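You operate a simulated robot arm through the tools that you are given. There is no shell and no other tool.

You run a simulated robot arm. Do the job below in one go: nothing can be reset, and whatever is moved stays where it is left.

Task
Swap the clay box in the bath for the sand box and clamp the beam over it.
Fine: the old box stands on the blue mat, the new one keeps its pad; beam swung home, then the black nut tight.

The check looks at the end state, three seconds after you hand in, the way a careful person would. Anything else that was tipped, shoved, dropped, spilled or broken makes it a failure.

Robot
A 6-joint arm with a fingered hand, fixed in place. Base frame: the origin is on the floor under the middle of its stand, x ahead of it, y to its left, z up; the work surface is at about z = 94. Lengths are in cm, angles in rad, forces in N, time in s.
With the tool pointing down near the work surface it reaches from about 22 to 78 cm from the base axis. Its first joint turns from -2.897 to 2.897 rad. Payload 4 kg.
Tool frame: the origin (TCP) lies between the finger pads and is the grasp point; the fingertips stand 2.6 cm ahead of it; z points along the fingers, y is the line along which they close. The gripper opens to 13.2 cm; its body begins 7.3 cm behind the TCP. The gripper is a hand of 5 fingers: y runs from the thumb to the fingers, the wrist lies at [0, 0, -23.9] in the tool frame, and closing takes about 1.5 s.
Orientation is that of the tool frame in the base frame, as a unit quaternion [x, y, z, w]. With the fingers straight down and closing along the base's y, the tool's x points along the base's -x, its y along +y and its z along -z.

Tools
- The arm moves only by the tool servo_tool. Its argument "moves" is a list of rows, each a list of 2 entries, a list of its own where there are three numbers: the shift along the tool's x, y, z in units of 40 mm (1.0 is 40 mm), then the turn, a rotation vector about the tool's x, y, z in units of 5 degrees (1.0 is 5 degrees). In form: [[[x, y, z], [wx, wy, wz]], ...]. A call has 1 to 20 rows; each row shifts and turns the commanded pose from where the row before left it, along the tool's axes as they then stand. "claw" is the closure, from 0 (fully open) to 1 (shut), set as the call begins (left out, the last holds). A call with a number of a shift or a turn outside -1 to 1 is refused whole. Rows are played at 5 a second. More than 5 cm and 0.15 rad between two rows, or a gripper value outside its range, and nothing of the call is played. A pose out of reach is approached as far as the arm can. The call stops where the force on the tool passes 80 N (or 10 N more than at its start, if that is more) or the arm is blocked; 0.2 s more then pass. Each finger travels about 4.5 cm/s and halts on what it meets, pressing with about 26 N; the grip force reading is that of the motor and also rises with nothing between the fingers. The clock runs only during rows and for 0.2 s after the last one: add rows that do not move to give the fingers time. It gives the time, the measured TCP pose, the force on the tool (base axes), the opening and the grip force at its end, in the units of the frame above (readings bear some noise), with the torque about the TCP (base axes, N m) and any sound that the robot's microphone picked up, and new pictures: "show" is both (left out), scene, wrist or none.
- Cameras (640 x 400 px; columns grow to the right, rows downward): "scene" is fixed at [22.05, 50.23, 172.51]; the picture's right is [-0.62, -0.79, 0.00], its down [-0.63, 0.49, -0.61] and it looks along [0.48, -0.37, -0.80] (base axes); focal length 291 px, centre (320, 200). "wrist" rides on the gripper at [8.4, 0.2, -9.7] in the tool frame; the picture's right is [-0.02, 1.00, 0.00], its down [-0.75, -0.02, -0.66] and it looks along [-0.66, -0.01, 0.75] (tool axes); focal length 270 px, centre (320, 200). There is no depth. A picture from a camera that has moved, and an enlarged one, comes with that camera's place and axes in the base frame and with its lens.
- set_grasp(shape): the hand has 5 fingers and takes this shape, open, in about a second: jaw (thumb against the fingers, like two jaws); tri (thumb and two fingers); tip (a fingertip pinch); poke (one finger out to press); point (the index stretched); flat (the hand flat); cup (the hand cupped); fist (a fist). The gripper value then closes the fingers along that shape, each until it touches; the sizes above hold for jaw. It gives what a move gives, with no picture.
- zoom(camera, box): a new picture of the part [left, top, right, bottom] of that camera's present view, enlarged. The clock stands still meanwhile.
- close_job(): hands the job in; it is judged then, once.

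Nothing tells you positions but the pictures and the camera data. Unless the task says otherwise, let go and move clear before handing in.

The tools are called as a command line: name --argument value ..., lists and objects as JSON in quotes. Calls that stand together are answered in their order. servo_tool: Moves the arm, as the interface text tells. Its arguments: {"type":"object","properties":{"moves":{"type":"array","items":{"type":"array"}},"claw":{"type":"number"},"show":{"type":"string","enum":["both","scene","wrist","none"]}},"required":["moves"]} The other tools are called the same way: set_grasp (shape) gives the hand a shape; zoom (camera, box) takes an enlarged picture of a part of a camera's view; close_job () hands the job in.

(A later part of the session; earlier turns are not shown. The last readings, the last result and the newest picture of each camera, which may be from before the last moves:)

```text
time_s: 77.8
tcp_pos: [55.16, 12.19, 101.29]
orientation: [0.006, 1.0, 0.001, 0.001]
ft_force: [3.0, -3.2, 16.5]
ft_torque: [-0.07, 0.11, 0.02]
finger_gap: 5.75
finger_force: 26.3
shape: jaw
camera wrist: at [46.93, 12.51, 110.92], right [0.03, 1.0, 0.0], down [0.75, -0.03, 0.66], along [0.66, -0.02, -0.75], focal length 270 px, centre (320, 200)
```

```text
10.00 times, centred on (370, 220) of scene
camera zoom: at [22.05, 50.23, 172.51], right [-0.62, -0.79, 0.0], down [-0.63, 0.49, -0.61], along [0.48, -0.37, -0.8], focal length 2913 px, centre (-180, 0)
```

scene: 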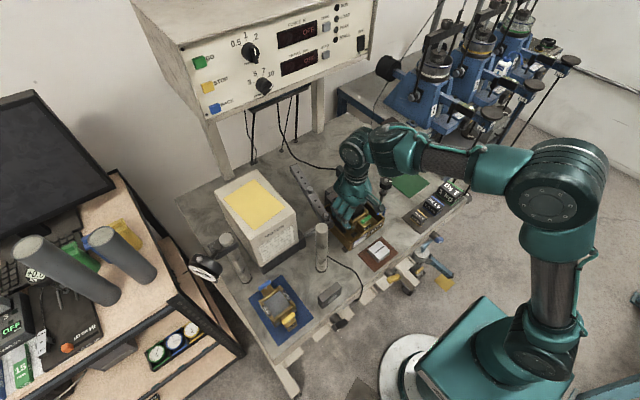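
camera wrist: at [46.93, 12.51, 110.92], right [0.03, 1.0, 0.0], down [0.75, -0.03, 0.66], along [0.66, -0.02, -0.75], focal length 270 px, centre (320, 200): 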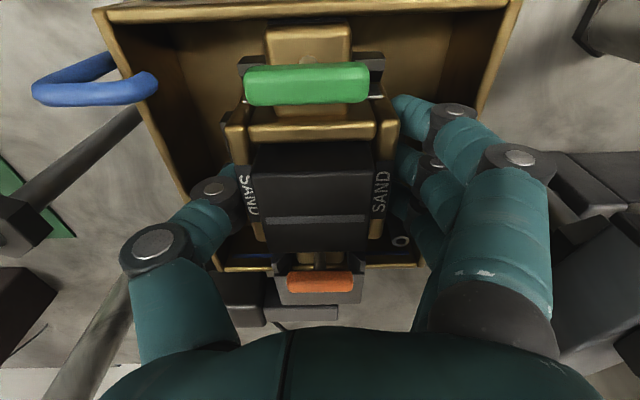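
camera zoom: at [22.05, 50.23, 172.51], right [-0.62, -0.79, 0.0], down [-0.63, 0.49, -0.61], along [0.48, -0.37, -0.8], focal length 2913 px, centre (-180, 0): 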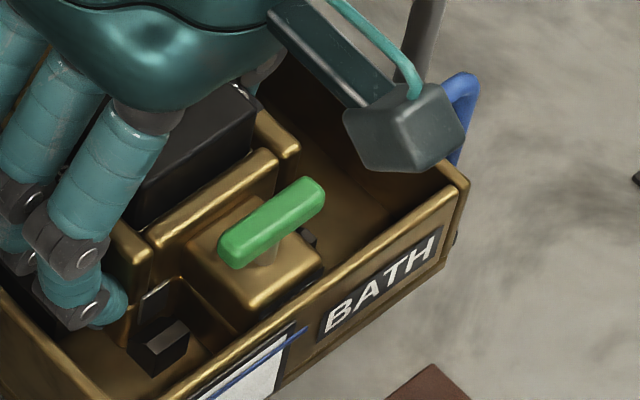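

The box seems about 0.3 cm toward -x of where the clay box sat. I'll ease the downward force and nudge +x in small steps, reading forces.

servo_tool --moves '[[[-0.02, 0, -0.03], [0, 0, 0]], [[0, 0, 0], [0, 0, 0]]]' --show "none"

servo_tool --moves '[[[-0.025, 0, 0], [0, 0, 0]], [[0, 0, 0], [0, 0, 0]]]' --show "none"

servo_tool --moves '[[[-0.025, 0, 0], [0, 0, 0]], [[0, 0, 0], [0, 0, 0]]]' --show "wrist"

zoom --camera "wrist" --box '[230, 210, 420, 320]'

zoom --camera "scene" --box '[345, 200, 395, 240]'

```text
time_s: 78.4
tcp_pos: [55.34, 12.2, 101.37]
orientation: [0.006, 1.0, 0.0, -0.001]
ft_force: [-0.7, -2.2, 8.3]
ft_torque: [-0.06, 0.1, -0.02]
finger_gap: 5.77
finger_force: 25.7
shape: jaw
```

```text
time_s: 79.0
tcp_pos: [55.43, 12.22, 101.29]
orientation: [0.006, 1.0, 0.0, -0.001]
ft_force: [-7.4, -1.4, 4.0]
ft_torque: [-0.05, 0.15, 0.05]
finger_gap: 5.75
finger_force: 25.8
shape: jaw
```

```text
time_s: 79.6
tcp_pos: [55.54, 12.17, 101.38]
orientation: [0.007, 1.0, 0.0, 0.0]
ft_force: [-12.2, 1.2, 5.9]
ft_torque: [0.03, 0.31, 0.12]
finger_gap: 5.74
finger_force: 25.6
shape: jaw
camera wrist: at [47.15, 12.5, 110.99], right [0.03, 1.0, 0.0], down [0.75, -0.02, 0.66], along [0.66, -0.02, -0.75], focal length 270 px, centre (320, 200)
```

wrist: 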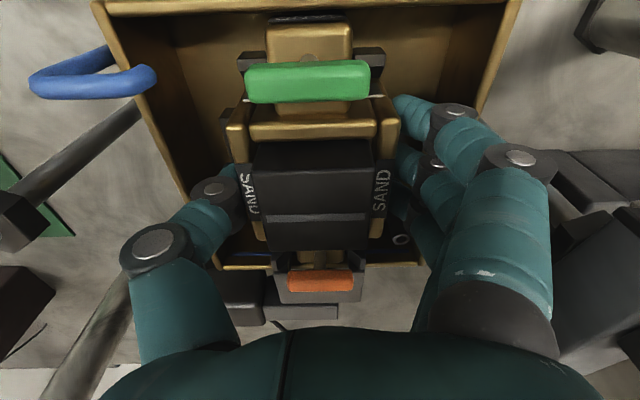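

```text
3.37 times, centred on (325, 265) of wrist
camera zoom: at [47.15, 12.5, 110.99], right [0.03, 1.0, 0.0], down [0.75, -0.02, 0.66], along [0.66, -0.02, -0.75], focal length 910 px, centre (303, -19)
```

zoom: 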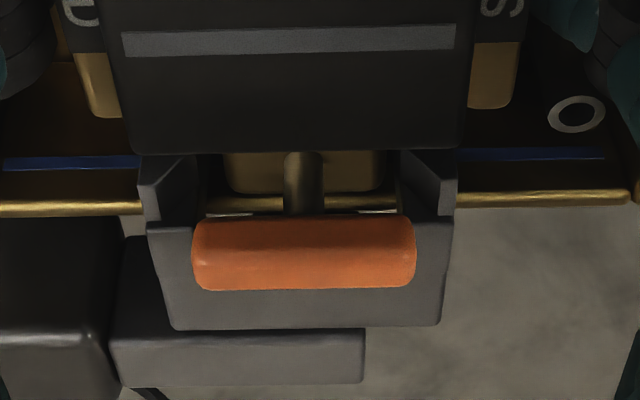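

```text
10.00 times, centred on (370, 220) of scene
camera zoom: at [22.05, 50.23, 172.51], right [-0.62, -0.79, 0.0], down [-0.63, 0.49, -0.61], along [0.48, -0.37, -0.8], focal length 2913 px, centre (-180, 0)
```

zoom: 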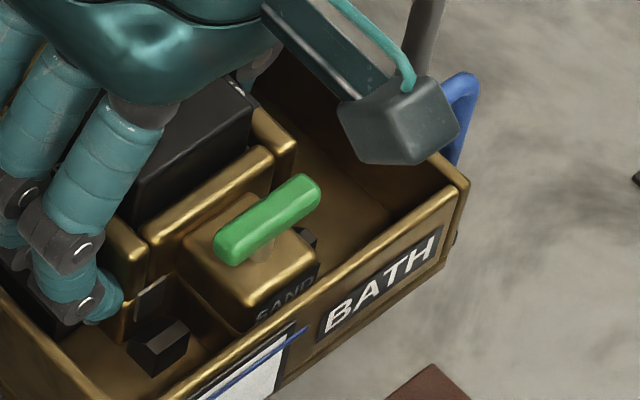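

The box now matches the clay box's original spot to about 0.1 cm and is seated. I'll release the grip with a limited opening so the fingers don't press the bath walls.

servo_tool --moves '[[[0.01, -0.02, -0.01], [0, 0, 0]], [[0, 0, 0], [0, 0, 0]], [[0, 0, 0], [0, 0, 0]], [[0, 0, 0], [0, 0, 0]], [[0, 0, 0], [0, 0, 0]]]' --claw 0.44 --show "both"

zoom --camera "wrist" --box '[190, 0, 450, 320]'

zoom --camera "scene" --box '[320, 170, 400, 240]'

```text
time_s: 80.8
tcp_pos: [55.57, 12.18, 101.47]
orientation: [0.007, 1.0, 0.001, 0.0]
ft_force: [-0.4, 0.6, -0.5]
ft_torque: [0.02, 0.01, 0.01]
finger_gap: 7.31
finger_force: 0.1
shape: jaw
camera wrist: at [47.15, 12.41, 111.01], right [0.03, 1.0, 0.0], down [0.75, -0.03, 0.66], along [0.66, -0.02, -0.75], focal length 270 px, centre (320, 200)
```

scene: 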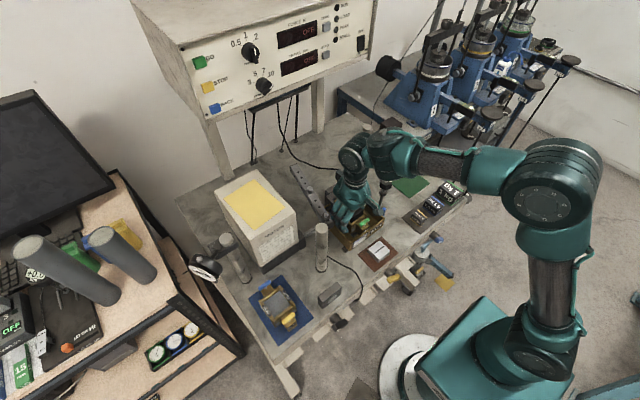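
wrist: 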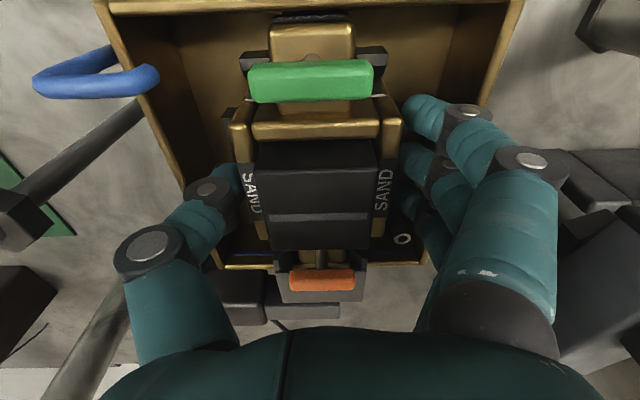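

```text
1.25 times, centred on (320, 160) of wrist
camera zoom: at [47.15, 12.41, 111.01], right [0.03, 1.0, 0.0], down [0.75, -0.03, 0.66], along [0.66, -0.02, -0.75], focal length 338 px, centre (320, 250)
```

zoom: 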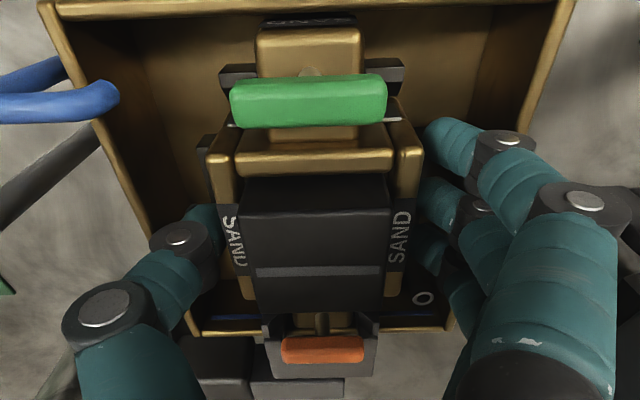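

```text
5.71 times, centred on (360, 205) of scene
camera zoom: at [22.05, 50.23, 172.51], right [-0.62, -0.79, 0.0], down [-0.63, 0.49, -0.61], along [0.48, -0.37, -0.8], focal length 1664 px, centre (91, 171)
```

zoom: 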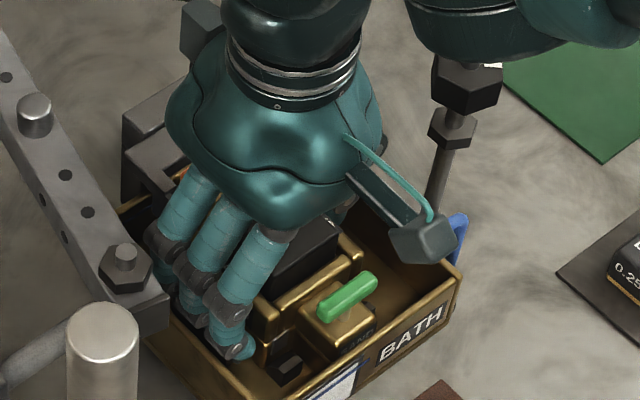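

Released with no residual force. I'll lift straight up slowly.

servo_tool --moves '[[[0, 0, -0.08], [0, 0, 0]], [[0, 0, -0.1], [0, 0, 0]], [[0, 0, -0.1], [0, 0, 0]], [[0, 0, -0.1], [0, 0, 0]], [[0, 0, -0.1], [0, 0, 0]], [[0, 0, 0], [0, 0, 0]]]' --show "wrist"

```text
time_s: 82.2
tcp_pos: [55.54, 12.09, 103.29]
orientation: [0.006, 1.0, 0.001, 0.001]
ft_force: [0.3, 0.0, 0.4]
ft_torque: [0.01, 0.0, 0.01]
finger_gap: 7.31
finger_force: 0.0
shape: jaw
camera wrist: at [47.17, 12.37, 113.0], right [0.03, 1.0, 0.0], down [0.75, -0.03, 0.66], along [0.66, -0.02, -0.75], focal length 270 px, centre (320, 200)
```

wrist: 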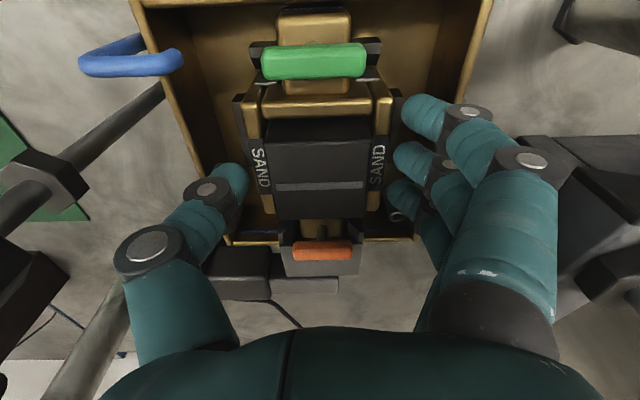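

The box stayed put, so I'll continue up and then inspect the seating.

servo_tool --moves '[[[0, 0, -0.3], [0, 0, 0]], [[0, 0, -0.5], [0, 0, 0]], [[0, 0, -0.7], [0, 0, 0]], [[0, 0, -0.8], [0, 0, 0]], [[0, 0, -0.8], [0, 0, 0]], [[0, 0, -0.8], [0, 0, 0]], [[0, 0, -0.7], [0, 0, -0.14]], [[0, 0, -0.4], [0, 0, 0]], [[0, 0, 0], [0, 0, 0]]]' --show "both"

zoom --camera "wrist" --box '[230, 0, 410, 160]'

zoom --camera "scene" --box '[320, 180, 400, 250]'

```text
time_s: 84.2
tcp_pos: [55.6, 12.25, 123.33]
orientation: [0.0, 1.0, 0.0, 0.0]
ft_force: [0.6, 0.3, 0.1]
ft_torque: [-0.02, 0.0, 0.0]
finger_gap: 7.3
finger_force: 0.1
shape: jaw
camera wrist: at [47.1, 12.36, 132.93], right [0.02, 1.0, 0.0], down [0.75, -0.02, 0.66], along [0.66, -0.01, -0.75], focal length 270 px, centre (320, 200)
```

scene: 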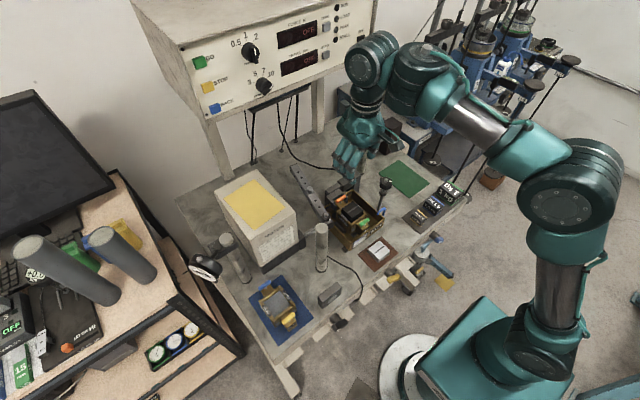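
wrist: 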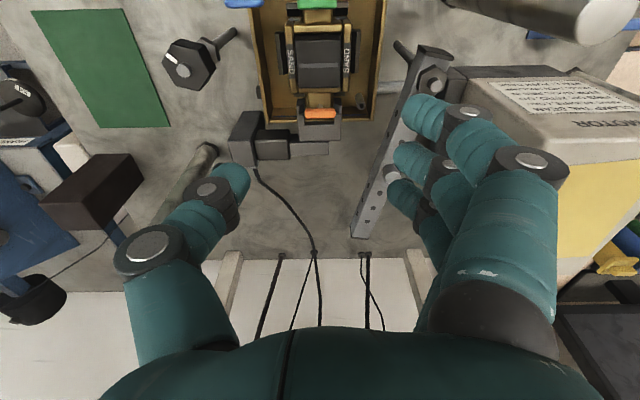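

```text
2.50 times, centred on (320, 80) of wrist
camera zoom: at [47.1, 12.36, 132.93], right [0.02, 1.0, 0.0], down [0.75, -0.02, 0.66], along [0.66, -0.01, -0.75], focal length 676 px, centre (320, 500)
```

zoom: 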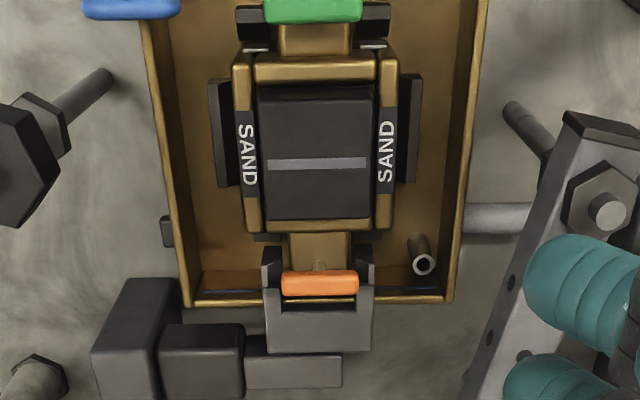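

```text
5.71 times, centred on (360, 215) of scene
camera zoom: at [22.05, 50.23, 172.51], right [-0.62, -0.79, 0.0], down [-0.63, 0.49, -0.61], along [0.48, -0.37, -0.8], focal length 1664 px, centre (91, 114)
```

zoom: 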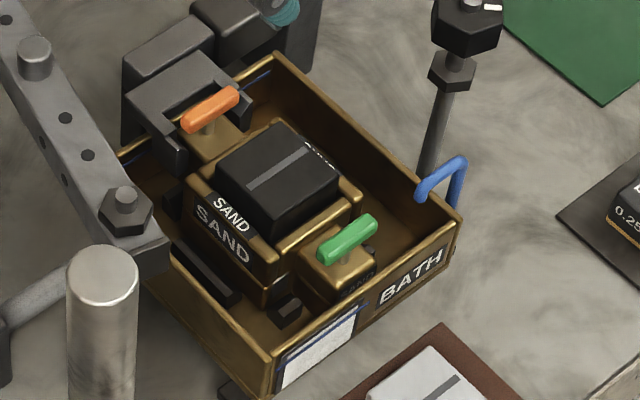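

The sand box now sits exactly where the clay box was, pad on top. Next I'll inspect the beam, its end and the black nut.

zoom --camera "scene" --box '[280, 155, 350, 225]'

zoom --camera "wrist" --box '[340, 40, 460, 250]'

zoom --camera "wrist" --box '[150, 20, 250, 110]'

zoom --camera "scene" --box '[365, 165, 415, 215]'

```text
5.71 times, centred on (315, 190) of scene
camera zoom: at [22.05, 50.23, 172.51], right [-0.62, -0.79, 0.0], down [-0.63, 0.49, -0.61], along [0.48, -0.37, -0.8], focal length 1664 px, centre (349, 257)
```

zoom: 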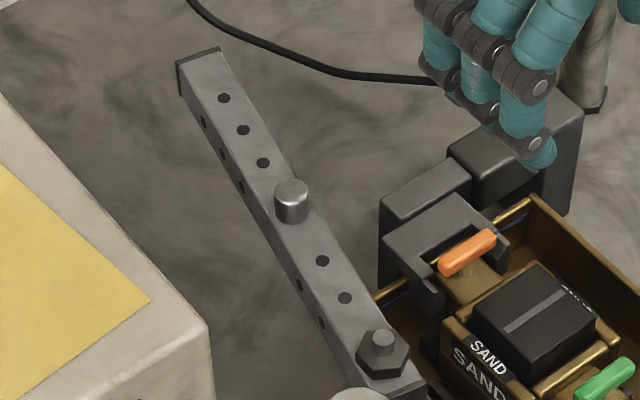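

```text
1.90 times, centred on (400, 145) of wrist
camera zoom: at [47.1, 12.36, 132.93], right [0.02, 1.0, 0.0], down [0.75, -0.02, 0.66], along [0.66, -0.01, -0.75], focal length 515 px, centre (168, 305)
```

zoom: 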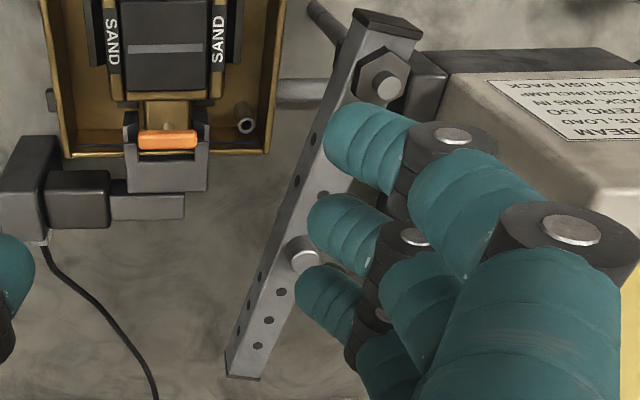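

```text
4.44 times, centred on (200, 65) of wrist
camera zoom: at [47.1, 12.36, 132.93], right [0.02, 1.0, 0.0], down [0.75, -0.02, 0.66], along [0.66, -0.01, -0.75], focal length 1201 px, centre (853, 800)
```

zoom: 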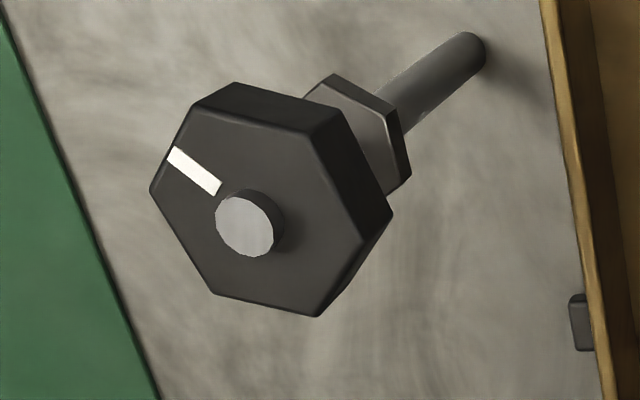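

```text
8.00 times, centred on (390, 190) of scene
camera zoom: at [22.05, 50.23, 172.51], right [-0.62, -0.79, 0.0], down [-0.63, 0.49, -0.61], along [0.48, -0.37, -0.8], focal length 2330 px, centre (-240, 280)
```

zoom: 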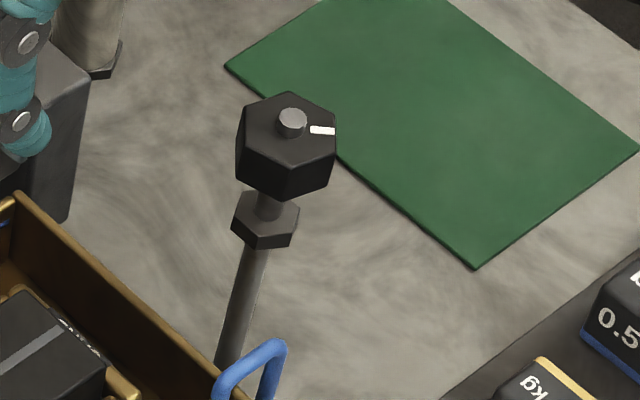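

The beam's pivot is at (55.5, 22.4) and its knob is at radius 10, so pointing toward -y puts the knob right over the pad. I'll try the "poke" shape to push the beam and see where the finger is.

set_grasp --shape "poke"

servo_tool --moves '[[[0, 0, 0], [0, 0, 0]], [[0, 0, 0], [0, 0, 0]]]' --show "both"

zoom --camera "scene" --box '[280, 80, 420, 200]'

```text
time_s: 85.1
tcp_pos: [55.47, 12.16, 123.31]
orientation: [0.0, 1.0, 0.0, 0.0]
ft_force: [0.2, -0.4, -0.2]
ft_torque: [0.0, -0.01, -0.01]
finger_gap: 0.0
finger_force: 0.0
shape: poke
```

```text
time_s: 85.7
tcp_pos: [55.47, 12.23, 123.37]
orientation: [0.0, 1.0, 0.0, 0.0]
ft_force: [0.0, 0.5, 0.3]
ft_torque: [-0.01, 0.03, 0.0]
finger_gap: 0.01
finger_force: 0.1
shape: poke
camera wrist: at [47.11, 12.36, 132.91], right [0.02, 1.0, 0.0], down [0.75, -0.02, 0.66], along [0.66, -0.01, -0.75], focal length 270 px, centre (320, 200)
```

scene: 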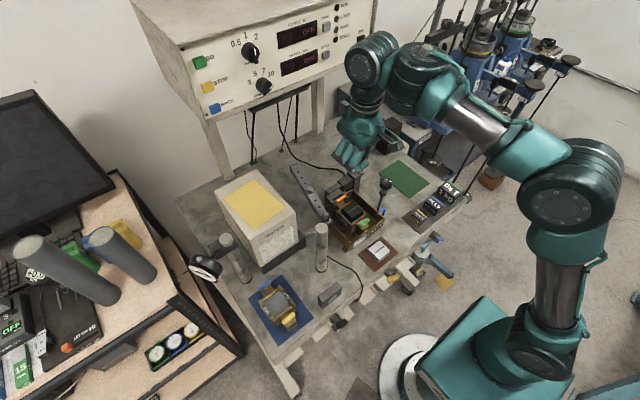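
wrist: 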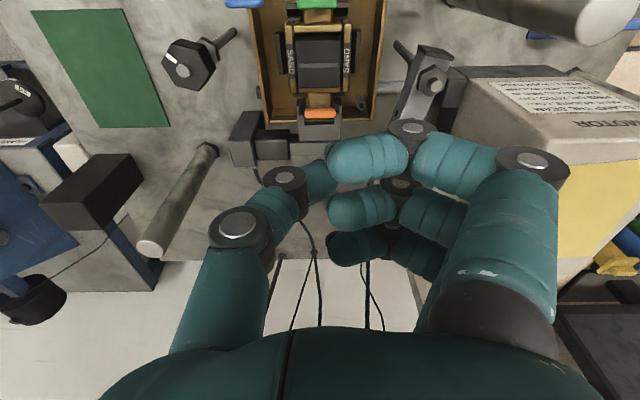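

```text
3.33 times, centred on (350, 140) of scene
camera zoom: at [22.05, 50.23, 172.51], right [-0.62, -0.79, 0.0], down [-0.63, 0.49, -0.61], along [0.48, -0.37, -0.8], focal length 971 px, centre (220, 400)
```

zoom: 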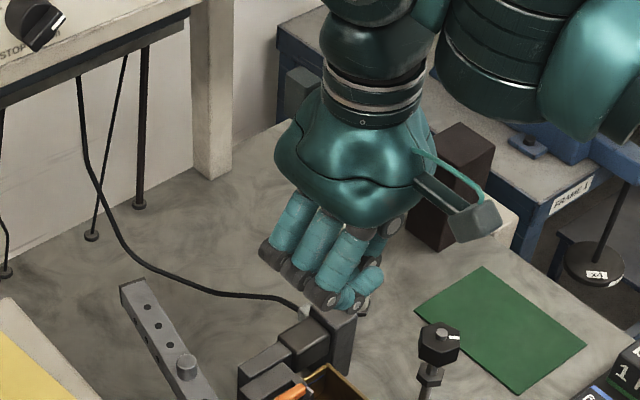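

The fingers look curled, possibly because the closure value still holds. I'll set it to 0 and look again.

servo_tool --moves '[[[0, 0, 0], [0, 0, 0]], [[0, 0, 0], [0, 0, 0]], [[0, 0, 0], [0, 0, 0]], [[0, 0, 0], [0, 0, 0]], [[0, 0, 0], [0, 0, 0]], [[0, 0, 0], [0, 0, 0]]]' --claw 0 --show "wrist"

set_grasp --shape "point"

servo_tool --moves '[[[0, 0, 0], [0, 0, 0]], [[0, 0, 0], [0, 0, 0]]]' --show "both"

zoom --camera "scene" --box '[280, 80, 420, 200]'

```text
time_s: 87.1
tcp_pos: [55.45, 12.21, 123.25]
orientation: [0.0, 1.0, 0.0, 0.001]
ft_force: [-1.0, 0.8, -0.3]
ft_torque: [0.02, -0.01, 0.02]
finger_gap: 0.0
finger_force: 0.0
shape: poke
camera wrist: at [47.11, 12.36, 132.91], right [0.02, 1.0, 0.0], down [0.75, -0.02, 0.66], along [0.66, -0.01, -0.75], focal length 270 px, centre (320, 200)
```

wrist: 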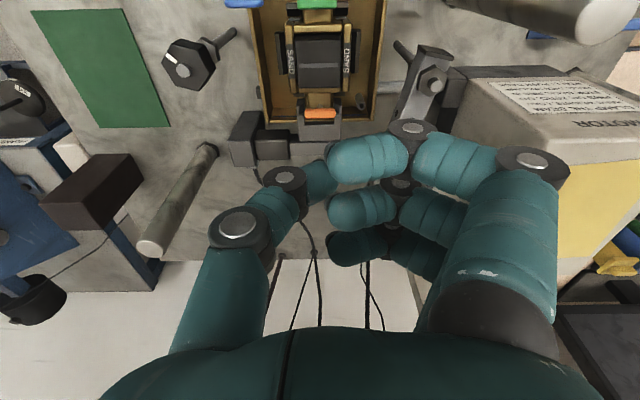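

```text
time_s: 88.0
tcp_pos: [55.51, 12.23, 123.19]
orientation: [-0.001, 1.0, 0.0, 0.0]
ft_force: [0.9, -0.4, 0.2]
ft_torque: [0.03, -0.06, -0.02]
finger_gap: 12.61
finger_force: 0.0
shape: point
```

```text
time_s: 88.6
tcp_pos: [55.55, 12.2, 123.25]
orientation: [0.0, 1.0, 0.0, 0.001]
ft_force: [0.1, -0.2, 0.0]
ft_torque: [0.0, -0.01, 0.0]
finger_gap: 12.61
finger_force: 0.0
shape: point
camera wrist: at [47.11, 12.36, 132.91], right [0.02, 1.0, 0.0], down [0.75, -0.02, 0.66], along [0.66, -0.01, -0.75], focal length 270 px, centre (320, 200)
```

scene: 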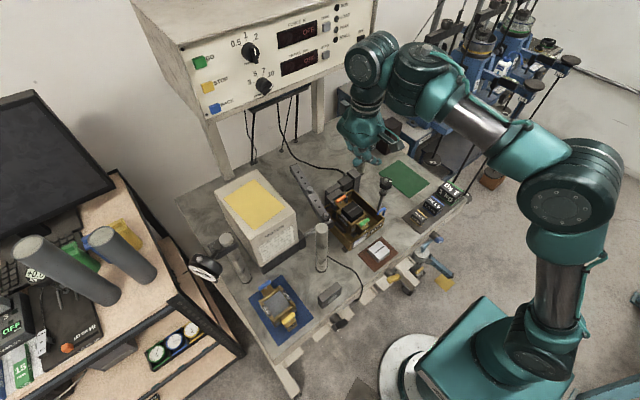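
wrist: 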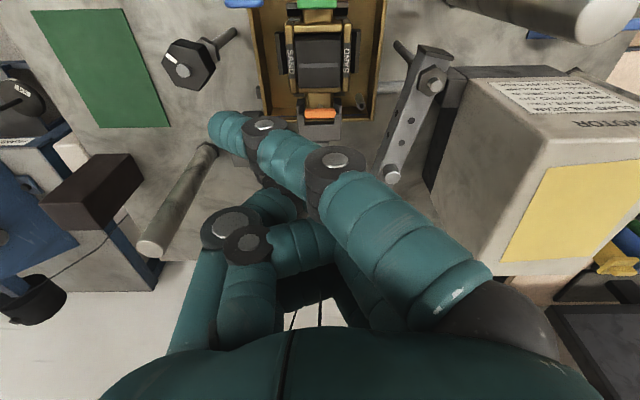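

```text
3.33 times, centred on (350, 140) of scene
camera zoom: at [22.05, 50.23, 172.51], right [-0.62, -0.79, 0.0], down [-0.63, 0.49, -0.61], along [0.48, -0.37, -0.8], focal length 971 px, centre (220, 400)
```

zoom: 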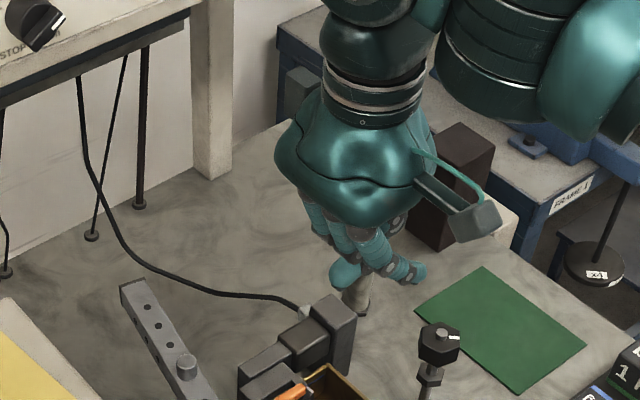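

Poke and point aren't convenient. I'll use jaw, loosely caging the beam between thumb and fingers without gripping it, and swing it about its pivot. First I'll reset to jaw with about a 6.6 cm gap, turn 12° to match the beam, and lower.

set_grasp --shape "jaw"

servo_tool --moves '[[[0, 0, 0.3], [0, 0, 0.8]], [[0, 0, 0.5], [0, 0, 0.8]], [[0, 0, 0.5], [0, 0, 0.76]], [[0, 0, 0.5], [0, 0, 0]], [[0, 0, 0.4], [0, 0, 0]], [[0, 0, 0.2], [0, 0, 0]], [[0, 0, 0], [0, 0, 0]], [[0, 0, 0], [0, 0, 0]]]' --claw 0.5 --show "both"

zoom --camera "wrist" --box '[340, 80, 480, 300]'

```text
time_s: 89.5
tcp_pos: [55.47, 12.11, 123.27]
orientation: [-0.001, 1.0, 0.0, 0.0]
ft_force: [-0.8, -0.4, 0.5]
ft_torque: [-0.02, 0.0, 0.0]
finger_gap: 13.19
finger_force: 0.1
shape: jaw
```

```text
time_s: 91.3
tcp_pos: [55.53, 12.12, 113.6]
orientation: [0.103, 0.995, -0.001, 0.0]
ft_force: [-0.5, -0.3, -0.3]
ft_torque: [0.01, 0.01, -0.01]
finger_gap: 6.72
finger_force: 0.1
shape: jaw
camera wrist: at [47.4, 14.1, 123.18], right [0.22, 0.97, 0.0], down [0.73, -0.17, 0.66], along [0.64, -0.15, -0.75], focal length 270 px, centre (320, 200)
```

scene: 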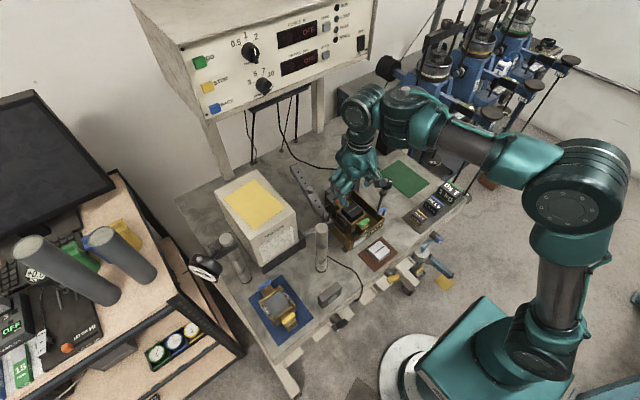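
wrist: 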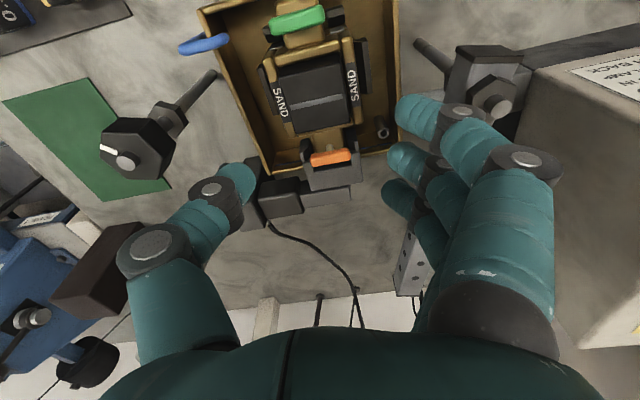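

```text
1.82 times, centred on (410, 190) of wrist
camera zoom: at [47.4, 14.1, 123.18], right [0.22, 0.97, 0.0], down [0.73, -0.17, 0.66], along [0.64, -0.15, -0.75], focal length 491 px, centre (156, 218)
```

zoom: 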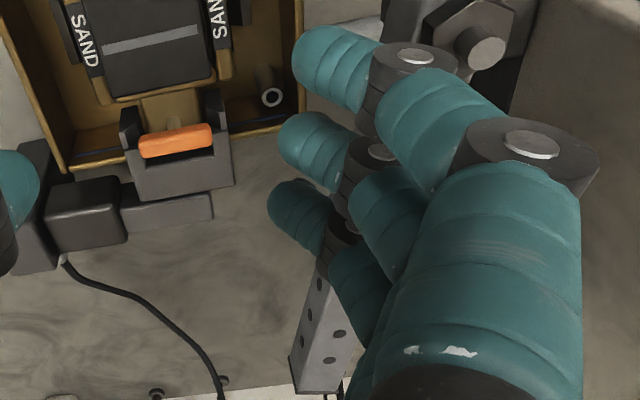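

I'll move over the beam at this height, with tips just above the knob.

servo_tool --moves '[[[-0.4, 0.4, 0], [0, 0, 0]], [[-0.5, 0.5, 0], [0, 0, 0]], [[-0.5, 0.5, 0], [0, 0, 0]], [[-0.5, 0.5, 0], [0, 0, 0]], [[-0.4, 0.4, 0], [0, 0, 0]], [[-0.18, 0.2, 0], [0, 0, 0]], [[0, 0, 0], [0, 0, 0]], [[0, 0, 0], [0, 0, 0]]]' --show "both"

zoom --camera "scene" --box '[260, 120, 380, 220]'

zoom --camera "wrist" --box '[210, 0, 450, 200]'

```text
time_s: 93.1
tcp_pos: [67.25, 19.97, 113.62]
orientation: [0.103, 0.995, -0.001, -0.001]
ft_force: [-0.9, 0.7, 0.6]
ft_torque: [-0.05, -0.01, -0.03]
finger_gap: 6.7
finger_force: 0.0
shape: jaw
camera wrist: at [59.08, 21.9, 123.3], right [0.22, 0.97, 0.0], down [0.73, -0.17, 0.66], along [0.64, -0.15, -0.75], focal length 270 px, centre (320, 200)
```

scene: 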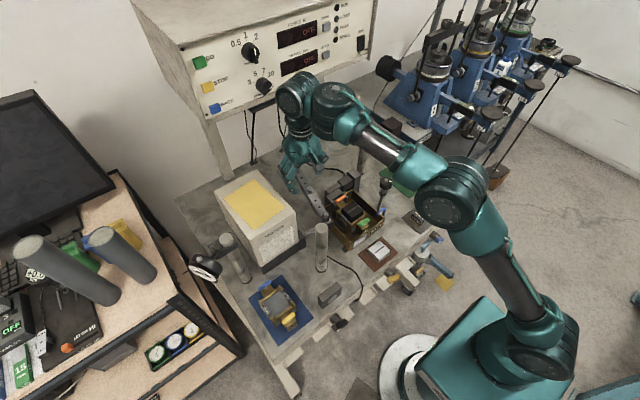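
wrist: 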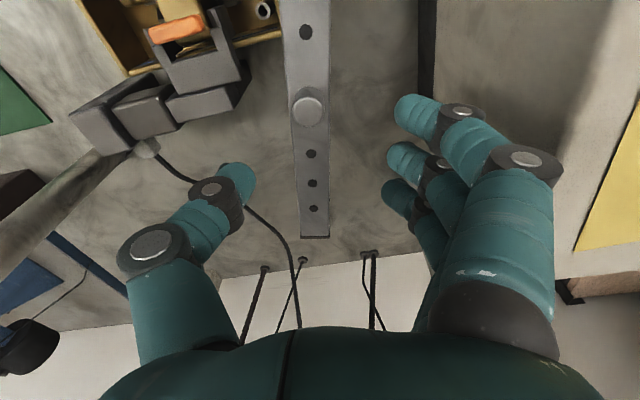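

```text
4.00 times, centred on (320, 170) of scene
camera zoom: at [22.05, 50.23, 172.51], right [-0.62, -0.79, 0.0], down [-0.63, 0.49, -0.61], along [0.48, -0.37, -0.8], focal length 1165 px, centre (320, 320)
```

zoom: 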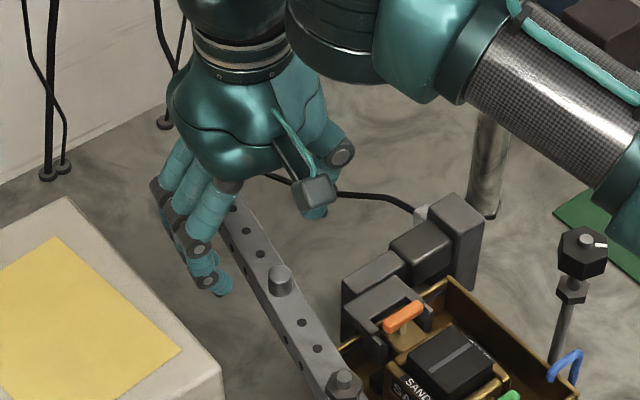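

```text
2.00 times, centred on (330, 100) of wrist
camera zoom: at [59.08, 21.9, 123.3], right [0.22, 0.97, 0.0], down [0.73, -0.17, 0.66], along [0.64, -0.15, -0.75], focal length 541 px, centre (300, 400)
```

zoom: 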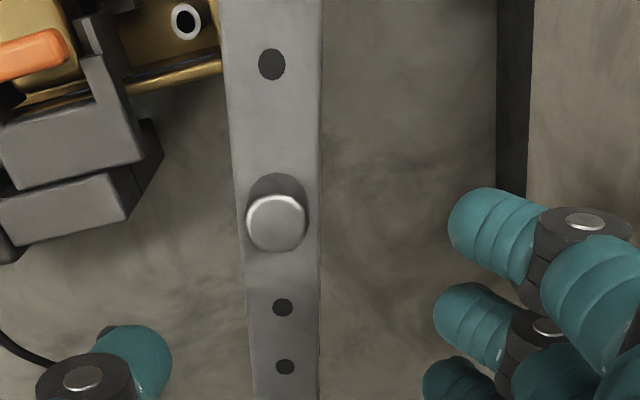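

The beam runs straight between thumb and fingers. I'll centre slightly (-0.5 cm in tool y) and lower so the tips straddle the beam sides.

servo_tool --moves '[[[0, -0.12, 0], [0, 0, 0]], [[0, 0, 0.3], [0, 0, 0]], [[0, 0, 0.3], [0, 0, 0]], [[0, 0, 0.3], [0, 0, 0]], [[0, 0, 0.2], [0, 0, 0]], [[0, 0, 0], [0, 0, 0]], [[0, 0, 0], [0, 0, 0]]]' --show "both"

zoom --camera "scene" --box '[260, 120, 380, 220]'

zoom --camera "wrist" --box '[200, 60, 440, 260]'

```text
time_s: 94.7
tcp_pos: [67.31, 19.51, 109.28]
orientation: [0.103, 0.995, 0.0, 0.0]
ft_force: [0.1, -0.1, -0.3]
ft_torque: [0.01, -0.01, 0.02]
finger_gap: 6.71
finger_force: 0.1
shape: jaw
camera wrist: at [59.01, 21.34, 118.85], right [0.22, 0.97, 0.0], down [0.73, -0.17, 0.66], along [0.64, -0.15, -0.75], focal length 270 px, centre (320, 200)
```

scene: 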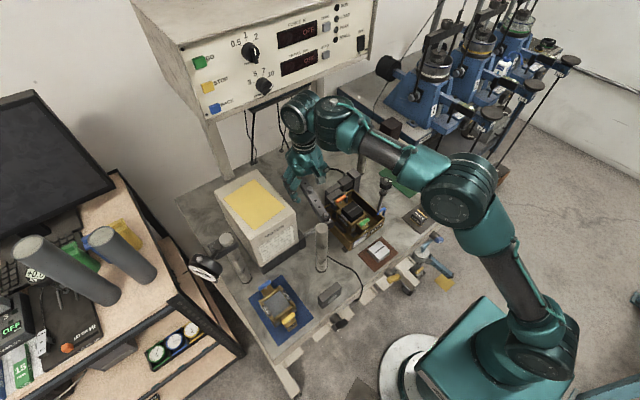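
wrist: 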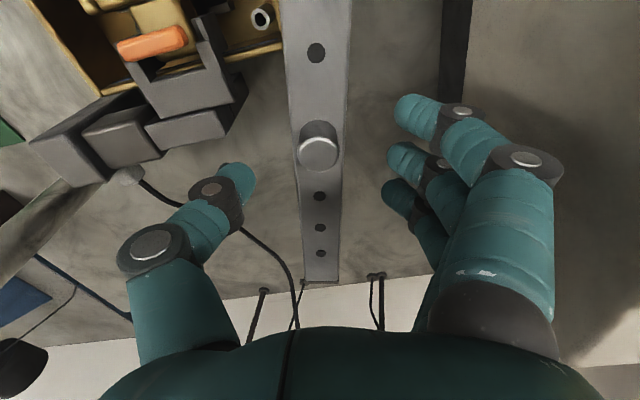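

```text
4.00 times, centred on (320, 170) of scene
camera zoom: at [22.05, 50.23, 172.51], right [-0.62, -0.79, 0.0], down [-0.63, 0.49, -0.61], along [0.48, -0.37, -0.8], focal length 1165 px, centre (320, 320)
```

zoom: 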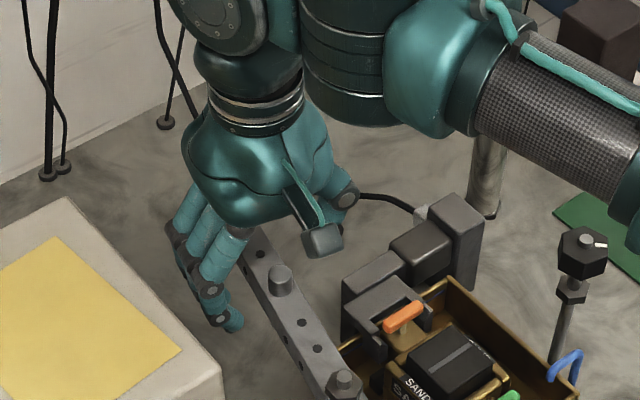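

```text
2.00 times, centred on (320, 160) of wrist
camera zoom: at [59.01, 21.34, 118.85], right [0.22, 0.97, 0.0], down [0.73, -0.17, 0.66], along [0.64, -0.15, -0.75], focal length 541 px, centre (320, 280)
```

zoom: 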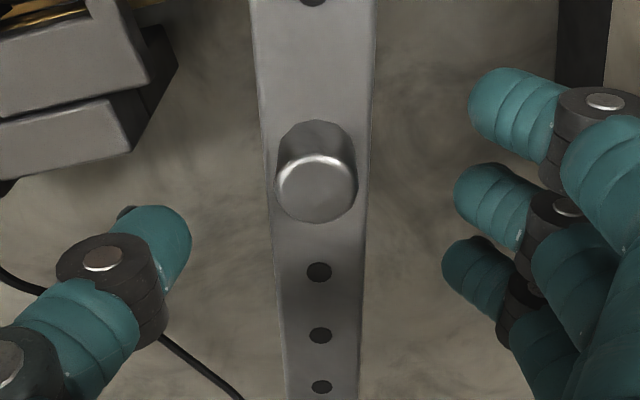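

The beam is centred with about 2 cm on both sides. Before sweeping, I'll check how tall the load-cell block is, since it lies in the swing path.

zoom --camera "wrist" --box '[0, 40, 260, 220]'

zoom --camera "scene" --box '[310, 150, 380, 210]'

```text
2.22 times, centred on (130, 130) of wrist
camera zoom: at [59.01, 21.34, 118.85], right [0.22, 0.97, 0.0], down [0.73, -0.17, 0.66], along [0.64, -0.15, -0.75], focal length 601 px, centre (742, 356)
```

zoom: 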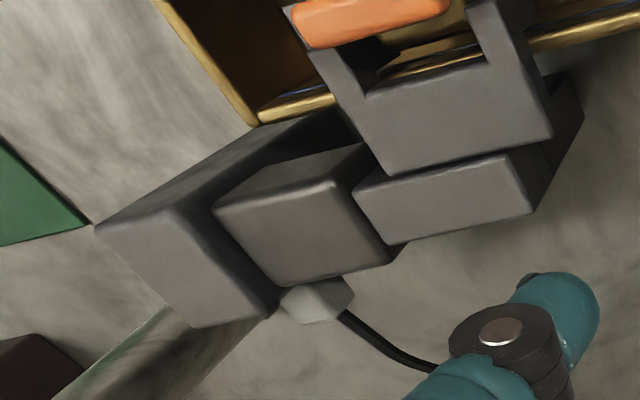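

```text
6.67 times, centred on (345, 180) of scene
camera zoom: at [22.05, 50.23, 172.51], right [-0.62, -0.79, 0.0], down [-0.63, 0.49, -0.61], along [0.48, -0.37, -0.8], focal length 1942 px, centre (153, 333)
```

zoom: 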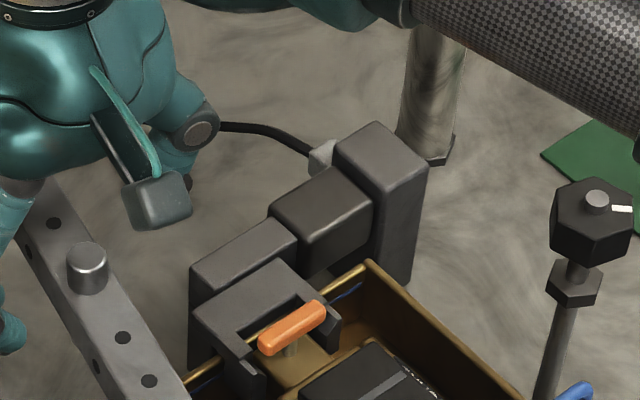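

The tall block tops out near z = 104.3, below the beam's underside, and my fingers stay inside its radius. I'll lower so the tips straddle the beam with their ends around z = 105.5, and narrow the cage slightly.

servo_tool --moves '[[[0, 0, 0.15], [0, 0, 0]], [[0, 0, 0.12], [0, 0, 0]], [[0, 0, 0], [0, 0, 0]]]' --show "none"

servo_tool --moves '[[[0, 0, 0], [0, 0, 0]], [[0, 0, 0], [0, 0, 0]], [[0, 0, 0], [0, 0, 0]], [[0, 0, 0], [0, 0, 0]]]' --claw 0.64 --show "both"

zoom --camera "wrist" --box '[200, 60, 440, 260]'

zoom --camera "scene" --box '[260, 120, 380, 220]'

```text
time_s: 95.5
tcp_pos: [67.18, 19.36, 108.26]
orientation: [0.102, 0.995, 0.0, -0.001]
ft_force: [-0.1, 0.1, 0.2]
ft_torque: [0.02, -0.03, 0.03]
finger_gap: 6.71
finger_force: 0.1
shape: jaw
```

```text
time_s: 96.5
tcp_pos: [67.17, 19.49, 108.17]
orientation: [0.103, 0.995, 0.0, 0.0]
ft_force: [-0.6, 0.0, 0.7]
ft_torque: [-0.02, -0.01, -0.02]
finger_gap: 4.81
finger_force: 0.1
shape: jaw
camera wrist: at [58.98, 21.33, 117.86], right [0.22, 0.97, 0.0], down [0.73, -0.17, 0.66], along [0.64, -0.15, -0.75], focal length 270 px, centre (320, 200)
```

scene: 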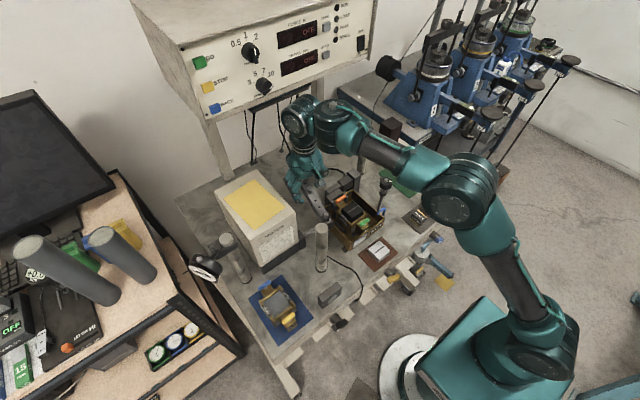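
wrist: 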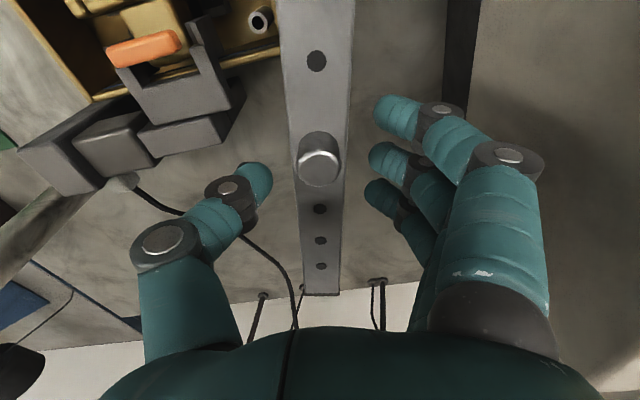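

```text
2.00 times, centred on (320, 160) of wrist
camera zoom: at [58.98, 21.33, 117.86], right [0.22, 0.97, 0.0], down [0.73, -0.17, 0.66], along [0.64, -0.15, -0.75], focal length 541 px, centre (320, 280)
```

zoom: 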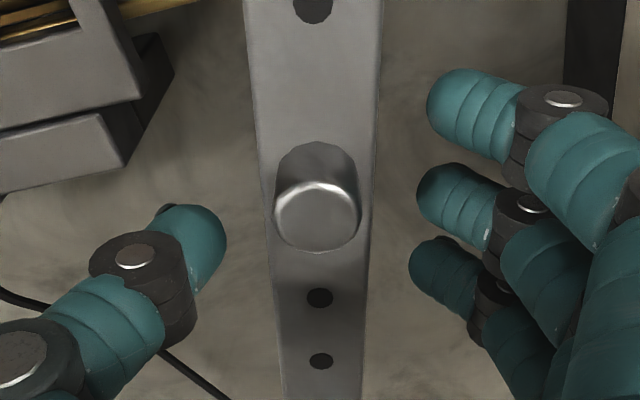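

```text
4.00 times, centred on (320, 170) of scene
camera zoom: at [22.05, 50.23, 172.51], right [-0.62, -0.79, 0.0], down [-0.63, 0.49, -0.61], along [0.48, -0.37, -0.8], focal length 1165 px, centre (320, 320)
```

zoom: 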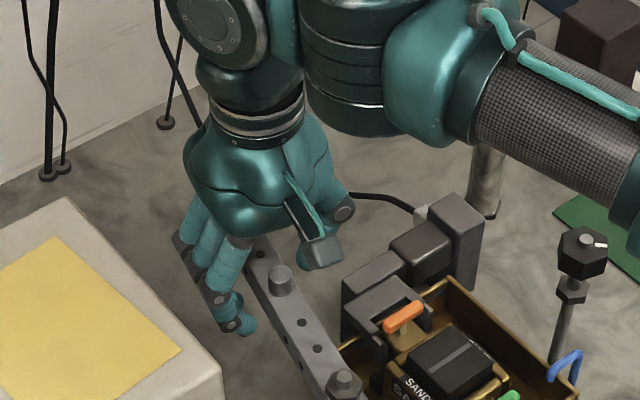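

Cage is set. I'll swing about the pivot, first 20°, and check that the beam follows.

servo_tool --moves '[[[0.007, -0.209, 0], [0, 0, 0.8]], [[0.007, -0.209, 0], [0, 0, 0.8]], [[0.007, -0.209, 0], [0, 0, 0.8]], [[0.007, -0.209, 0], [0, 0, 0.8]], [[0.007, -0.209, 0], [0, 0, 0.8]], [[0, 0, 0], [0, 0, 0]]]' --show "both"

zoom --camera "scene" --box '[260, 120, 380, 220]'

```text
time_s: 97.9
tcp_pos: [65.66, 15.55, 108.23]
orientation: [0.274, 0.962, 0.0, 0.001]
ft_force: [0.3, 0.2, -0.6]
ft_torque: [-0.01, 0.03, 0.05]
finger_gap: 4.83
finger_force: 0.2
shape: jaw
camera wrist: at [58.63, 20.17, 117.8], right [0.55, 0.84, 0.0], down [0.63, -0.41, 0.66], along [0.55, -0.36, -0.75], focal length 270 px, centre (320, 200)
```

scene: 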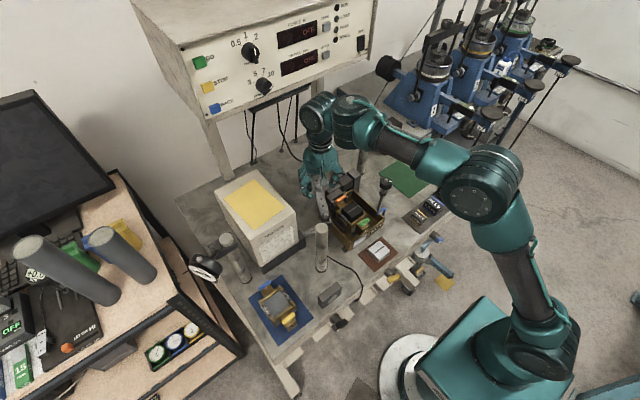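
wrist: 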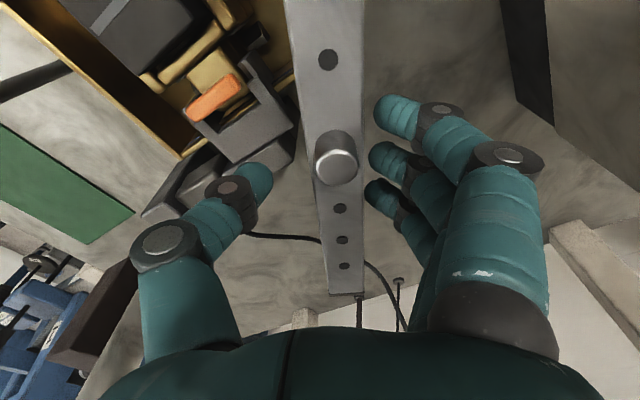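

```text
4.00 times, centred on (320, 170) of scene
camera zoom: at [22.05, 50.23, 172.51], right [-0.62, -0.79, 0.0], down [-0.63, 0.49, -0.61], along [0.48, -0.37, -0.8], focal length 1165 px, centre (320, 320)
```

zoom: 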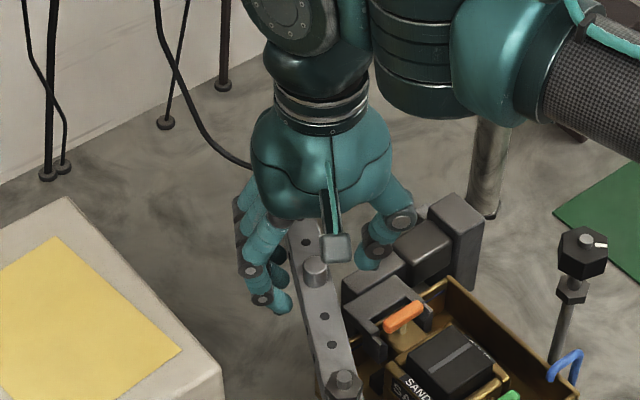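

The beam follows freely. Another 24°.

servo_tool --moves '[[[0.007, -0.209, 0], [0, 0, 0.8]], [[0.007, -0.209, 0], [0, 0, 0.8]], [[0.007, -0.209, 0], [0, 0, 0.8]], [[0.007, -0.209, 0], [0, 0, 0.8]], [[0.007, -0.209, 0], [0, 0, 0.8]], [[0.007, -0.209, 0], [0, 0, 0.8]], [[0, 0, 0], [0, 0, 0]]]' --show "both"

zoom --camera "scene" --box '[280, 130, 400, 230]'

```text
time_s: 99.5
tcp_pos: [62.17, 11.99, 108.19]
orientation: [0.469, 0.883, 0.001, -0.001]
ft_force: [-0.3, 0.2, 0.8]
ft_torque: [0.01, -0.04, 0.02]
finger_gap: 4.84
finger_force: 0.0
shape: jaw
camera wrist: at [57.63, 19.0, 117.82], right [0.84, 0.54, 0.0], down [0.41, -0.63, 0.66], along [0.36, -0.55, -0.75], focal length 270 px, centre (320, 200)
```

scene: 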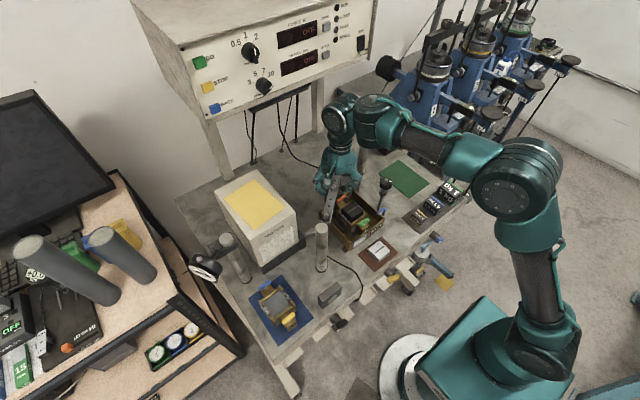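
wrist: 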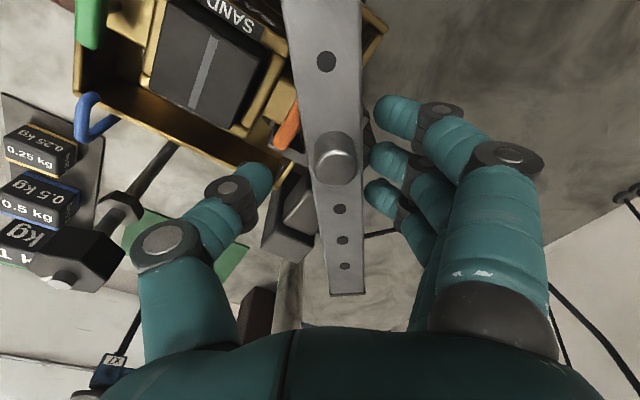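

```text
4.00 times, centred on (340, 180) of scene
camera zoom: at [22.05, 50.23, 172.51], right [-0.62, -0.79, 0.0], down [-0.63, 0.49, -0.61], along [0.48, -0.37, -0.8], focal length 1165 px, centre (240, 280)
```

zoom: 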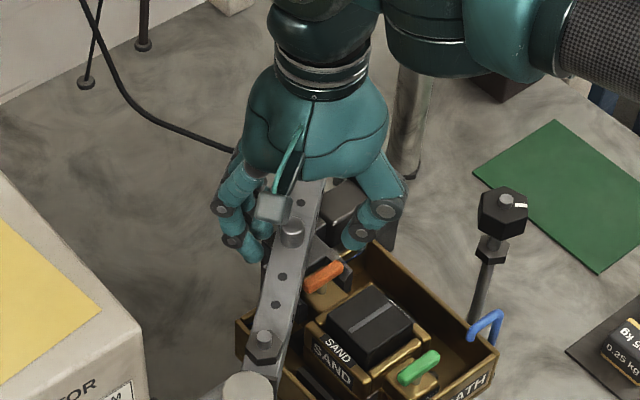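

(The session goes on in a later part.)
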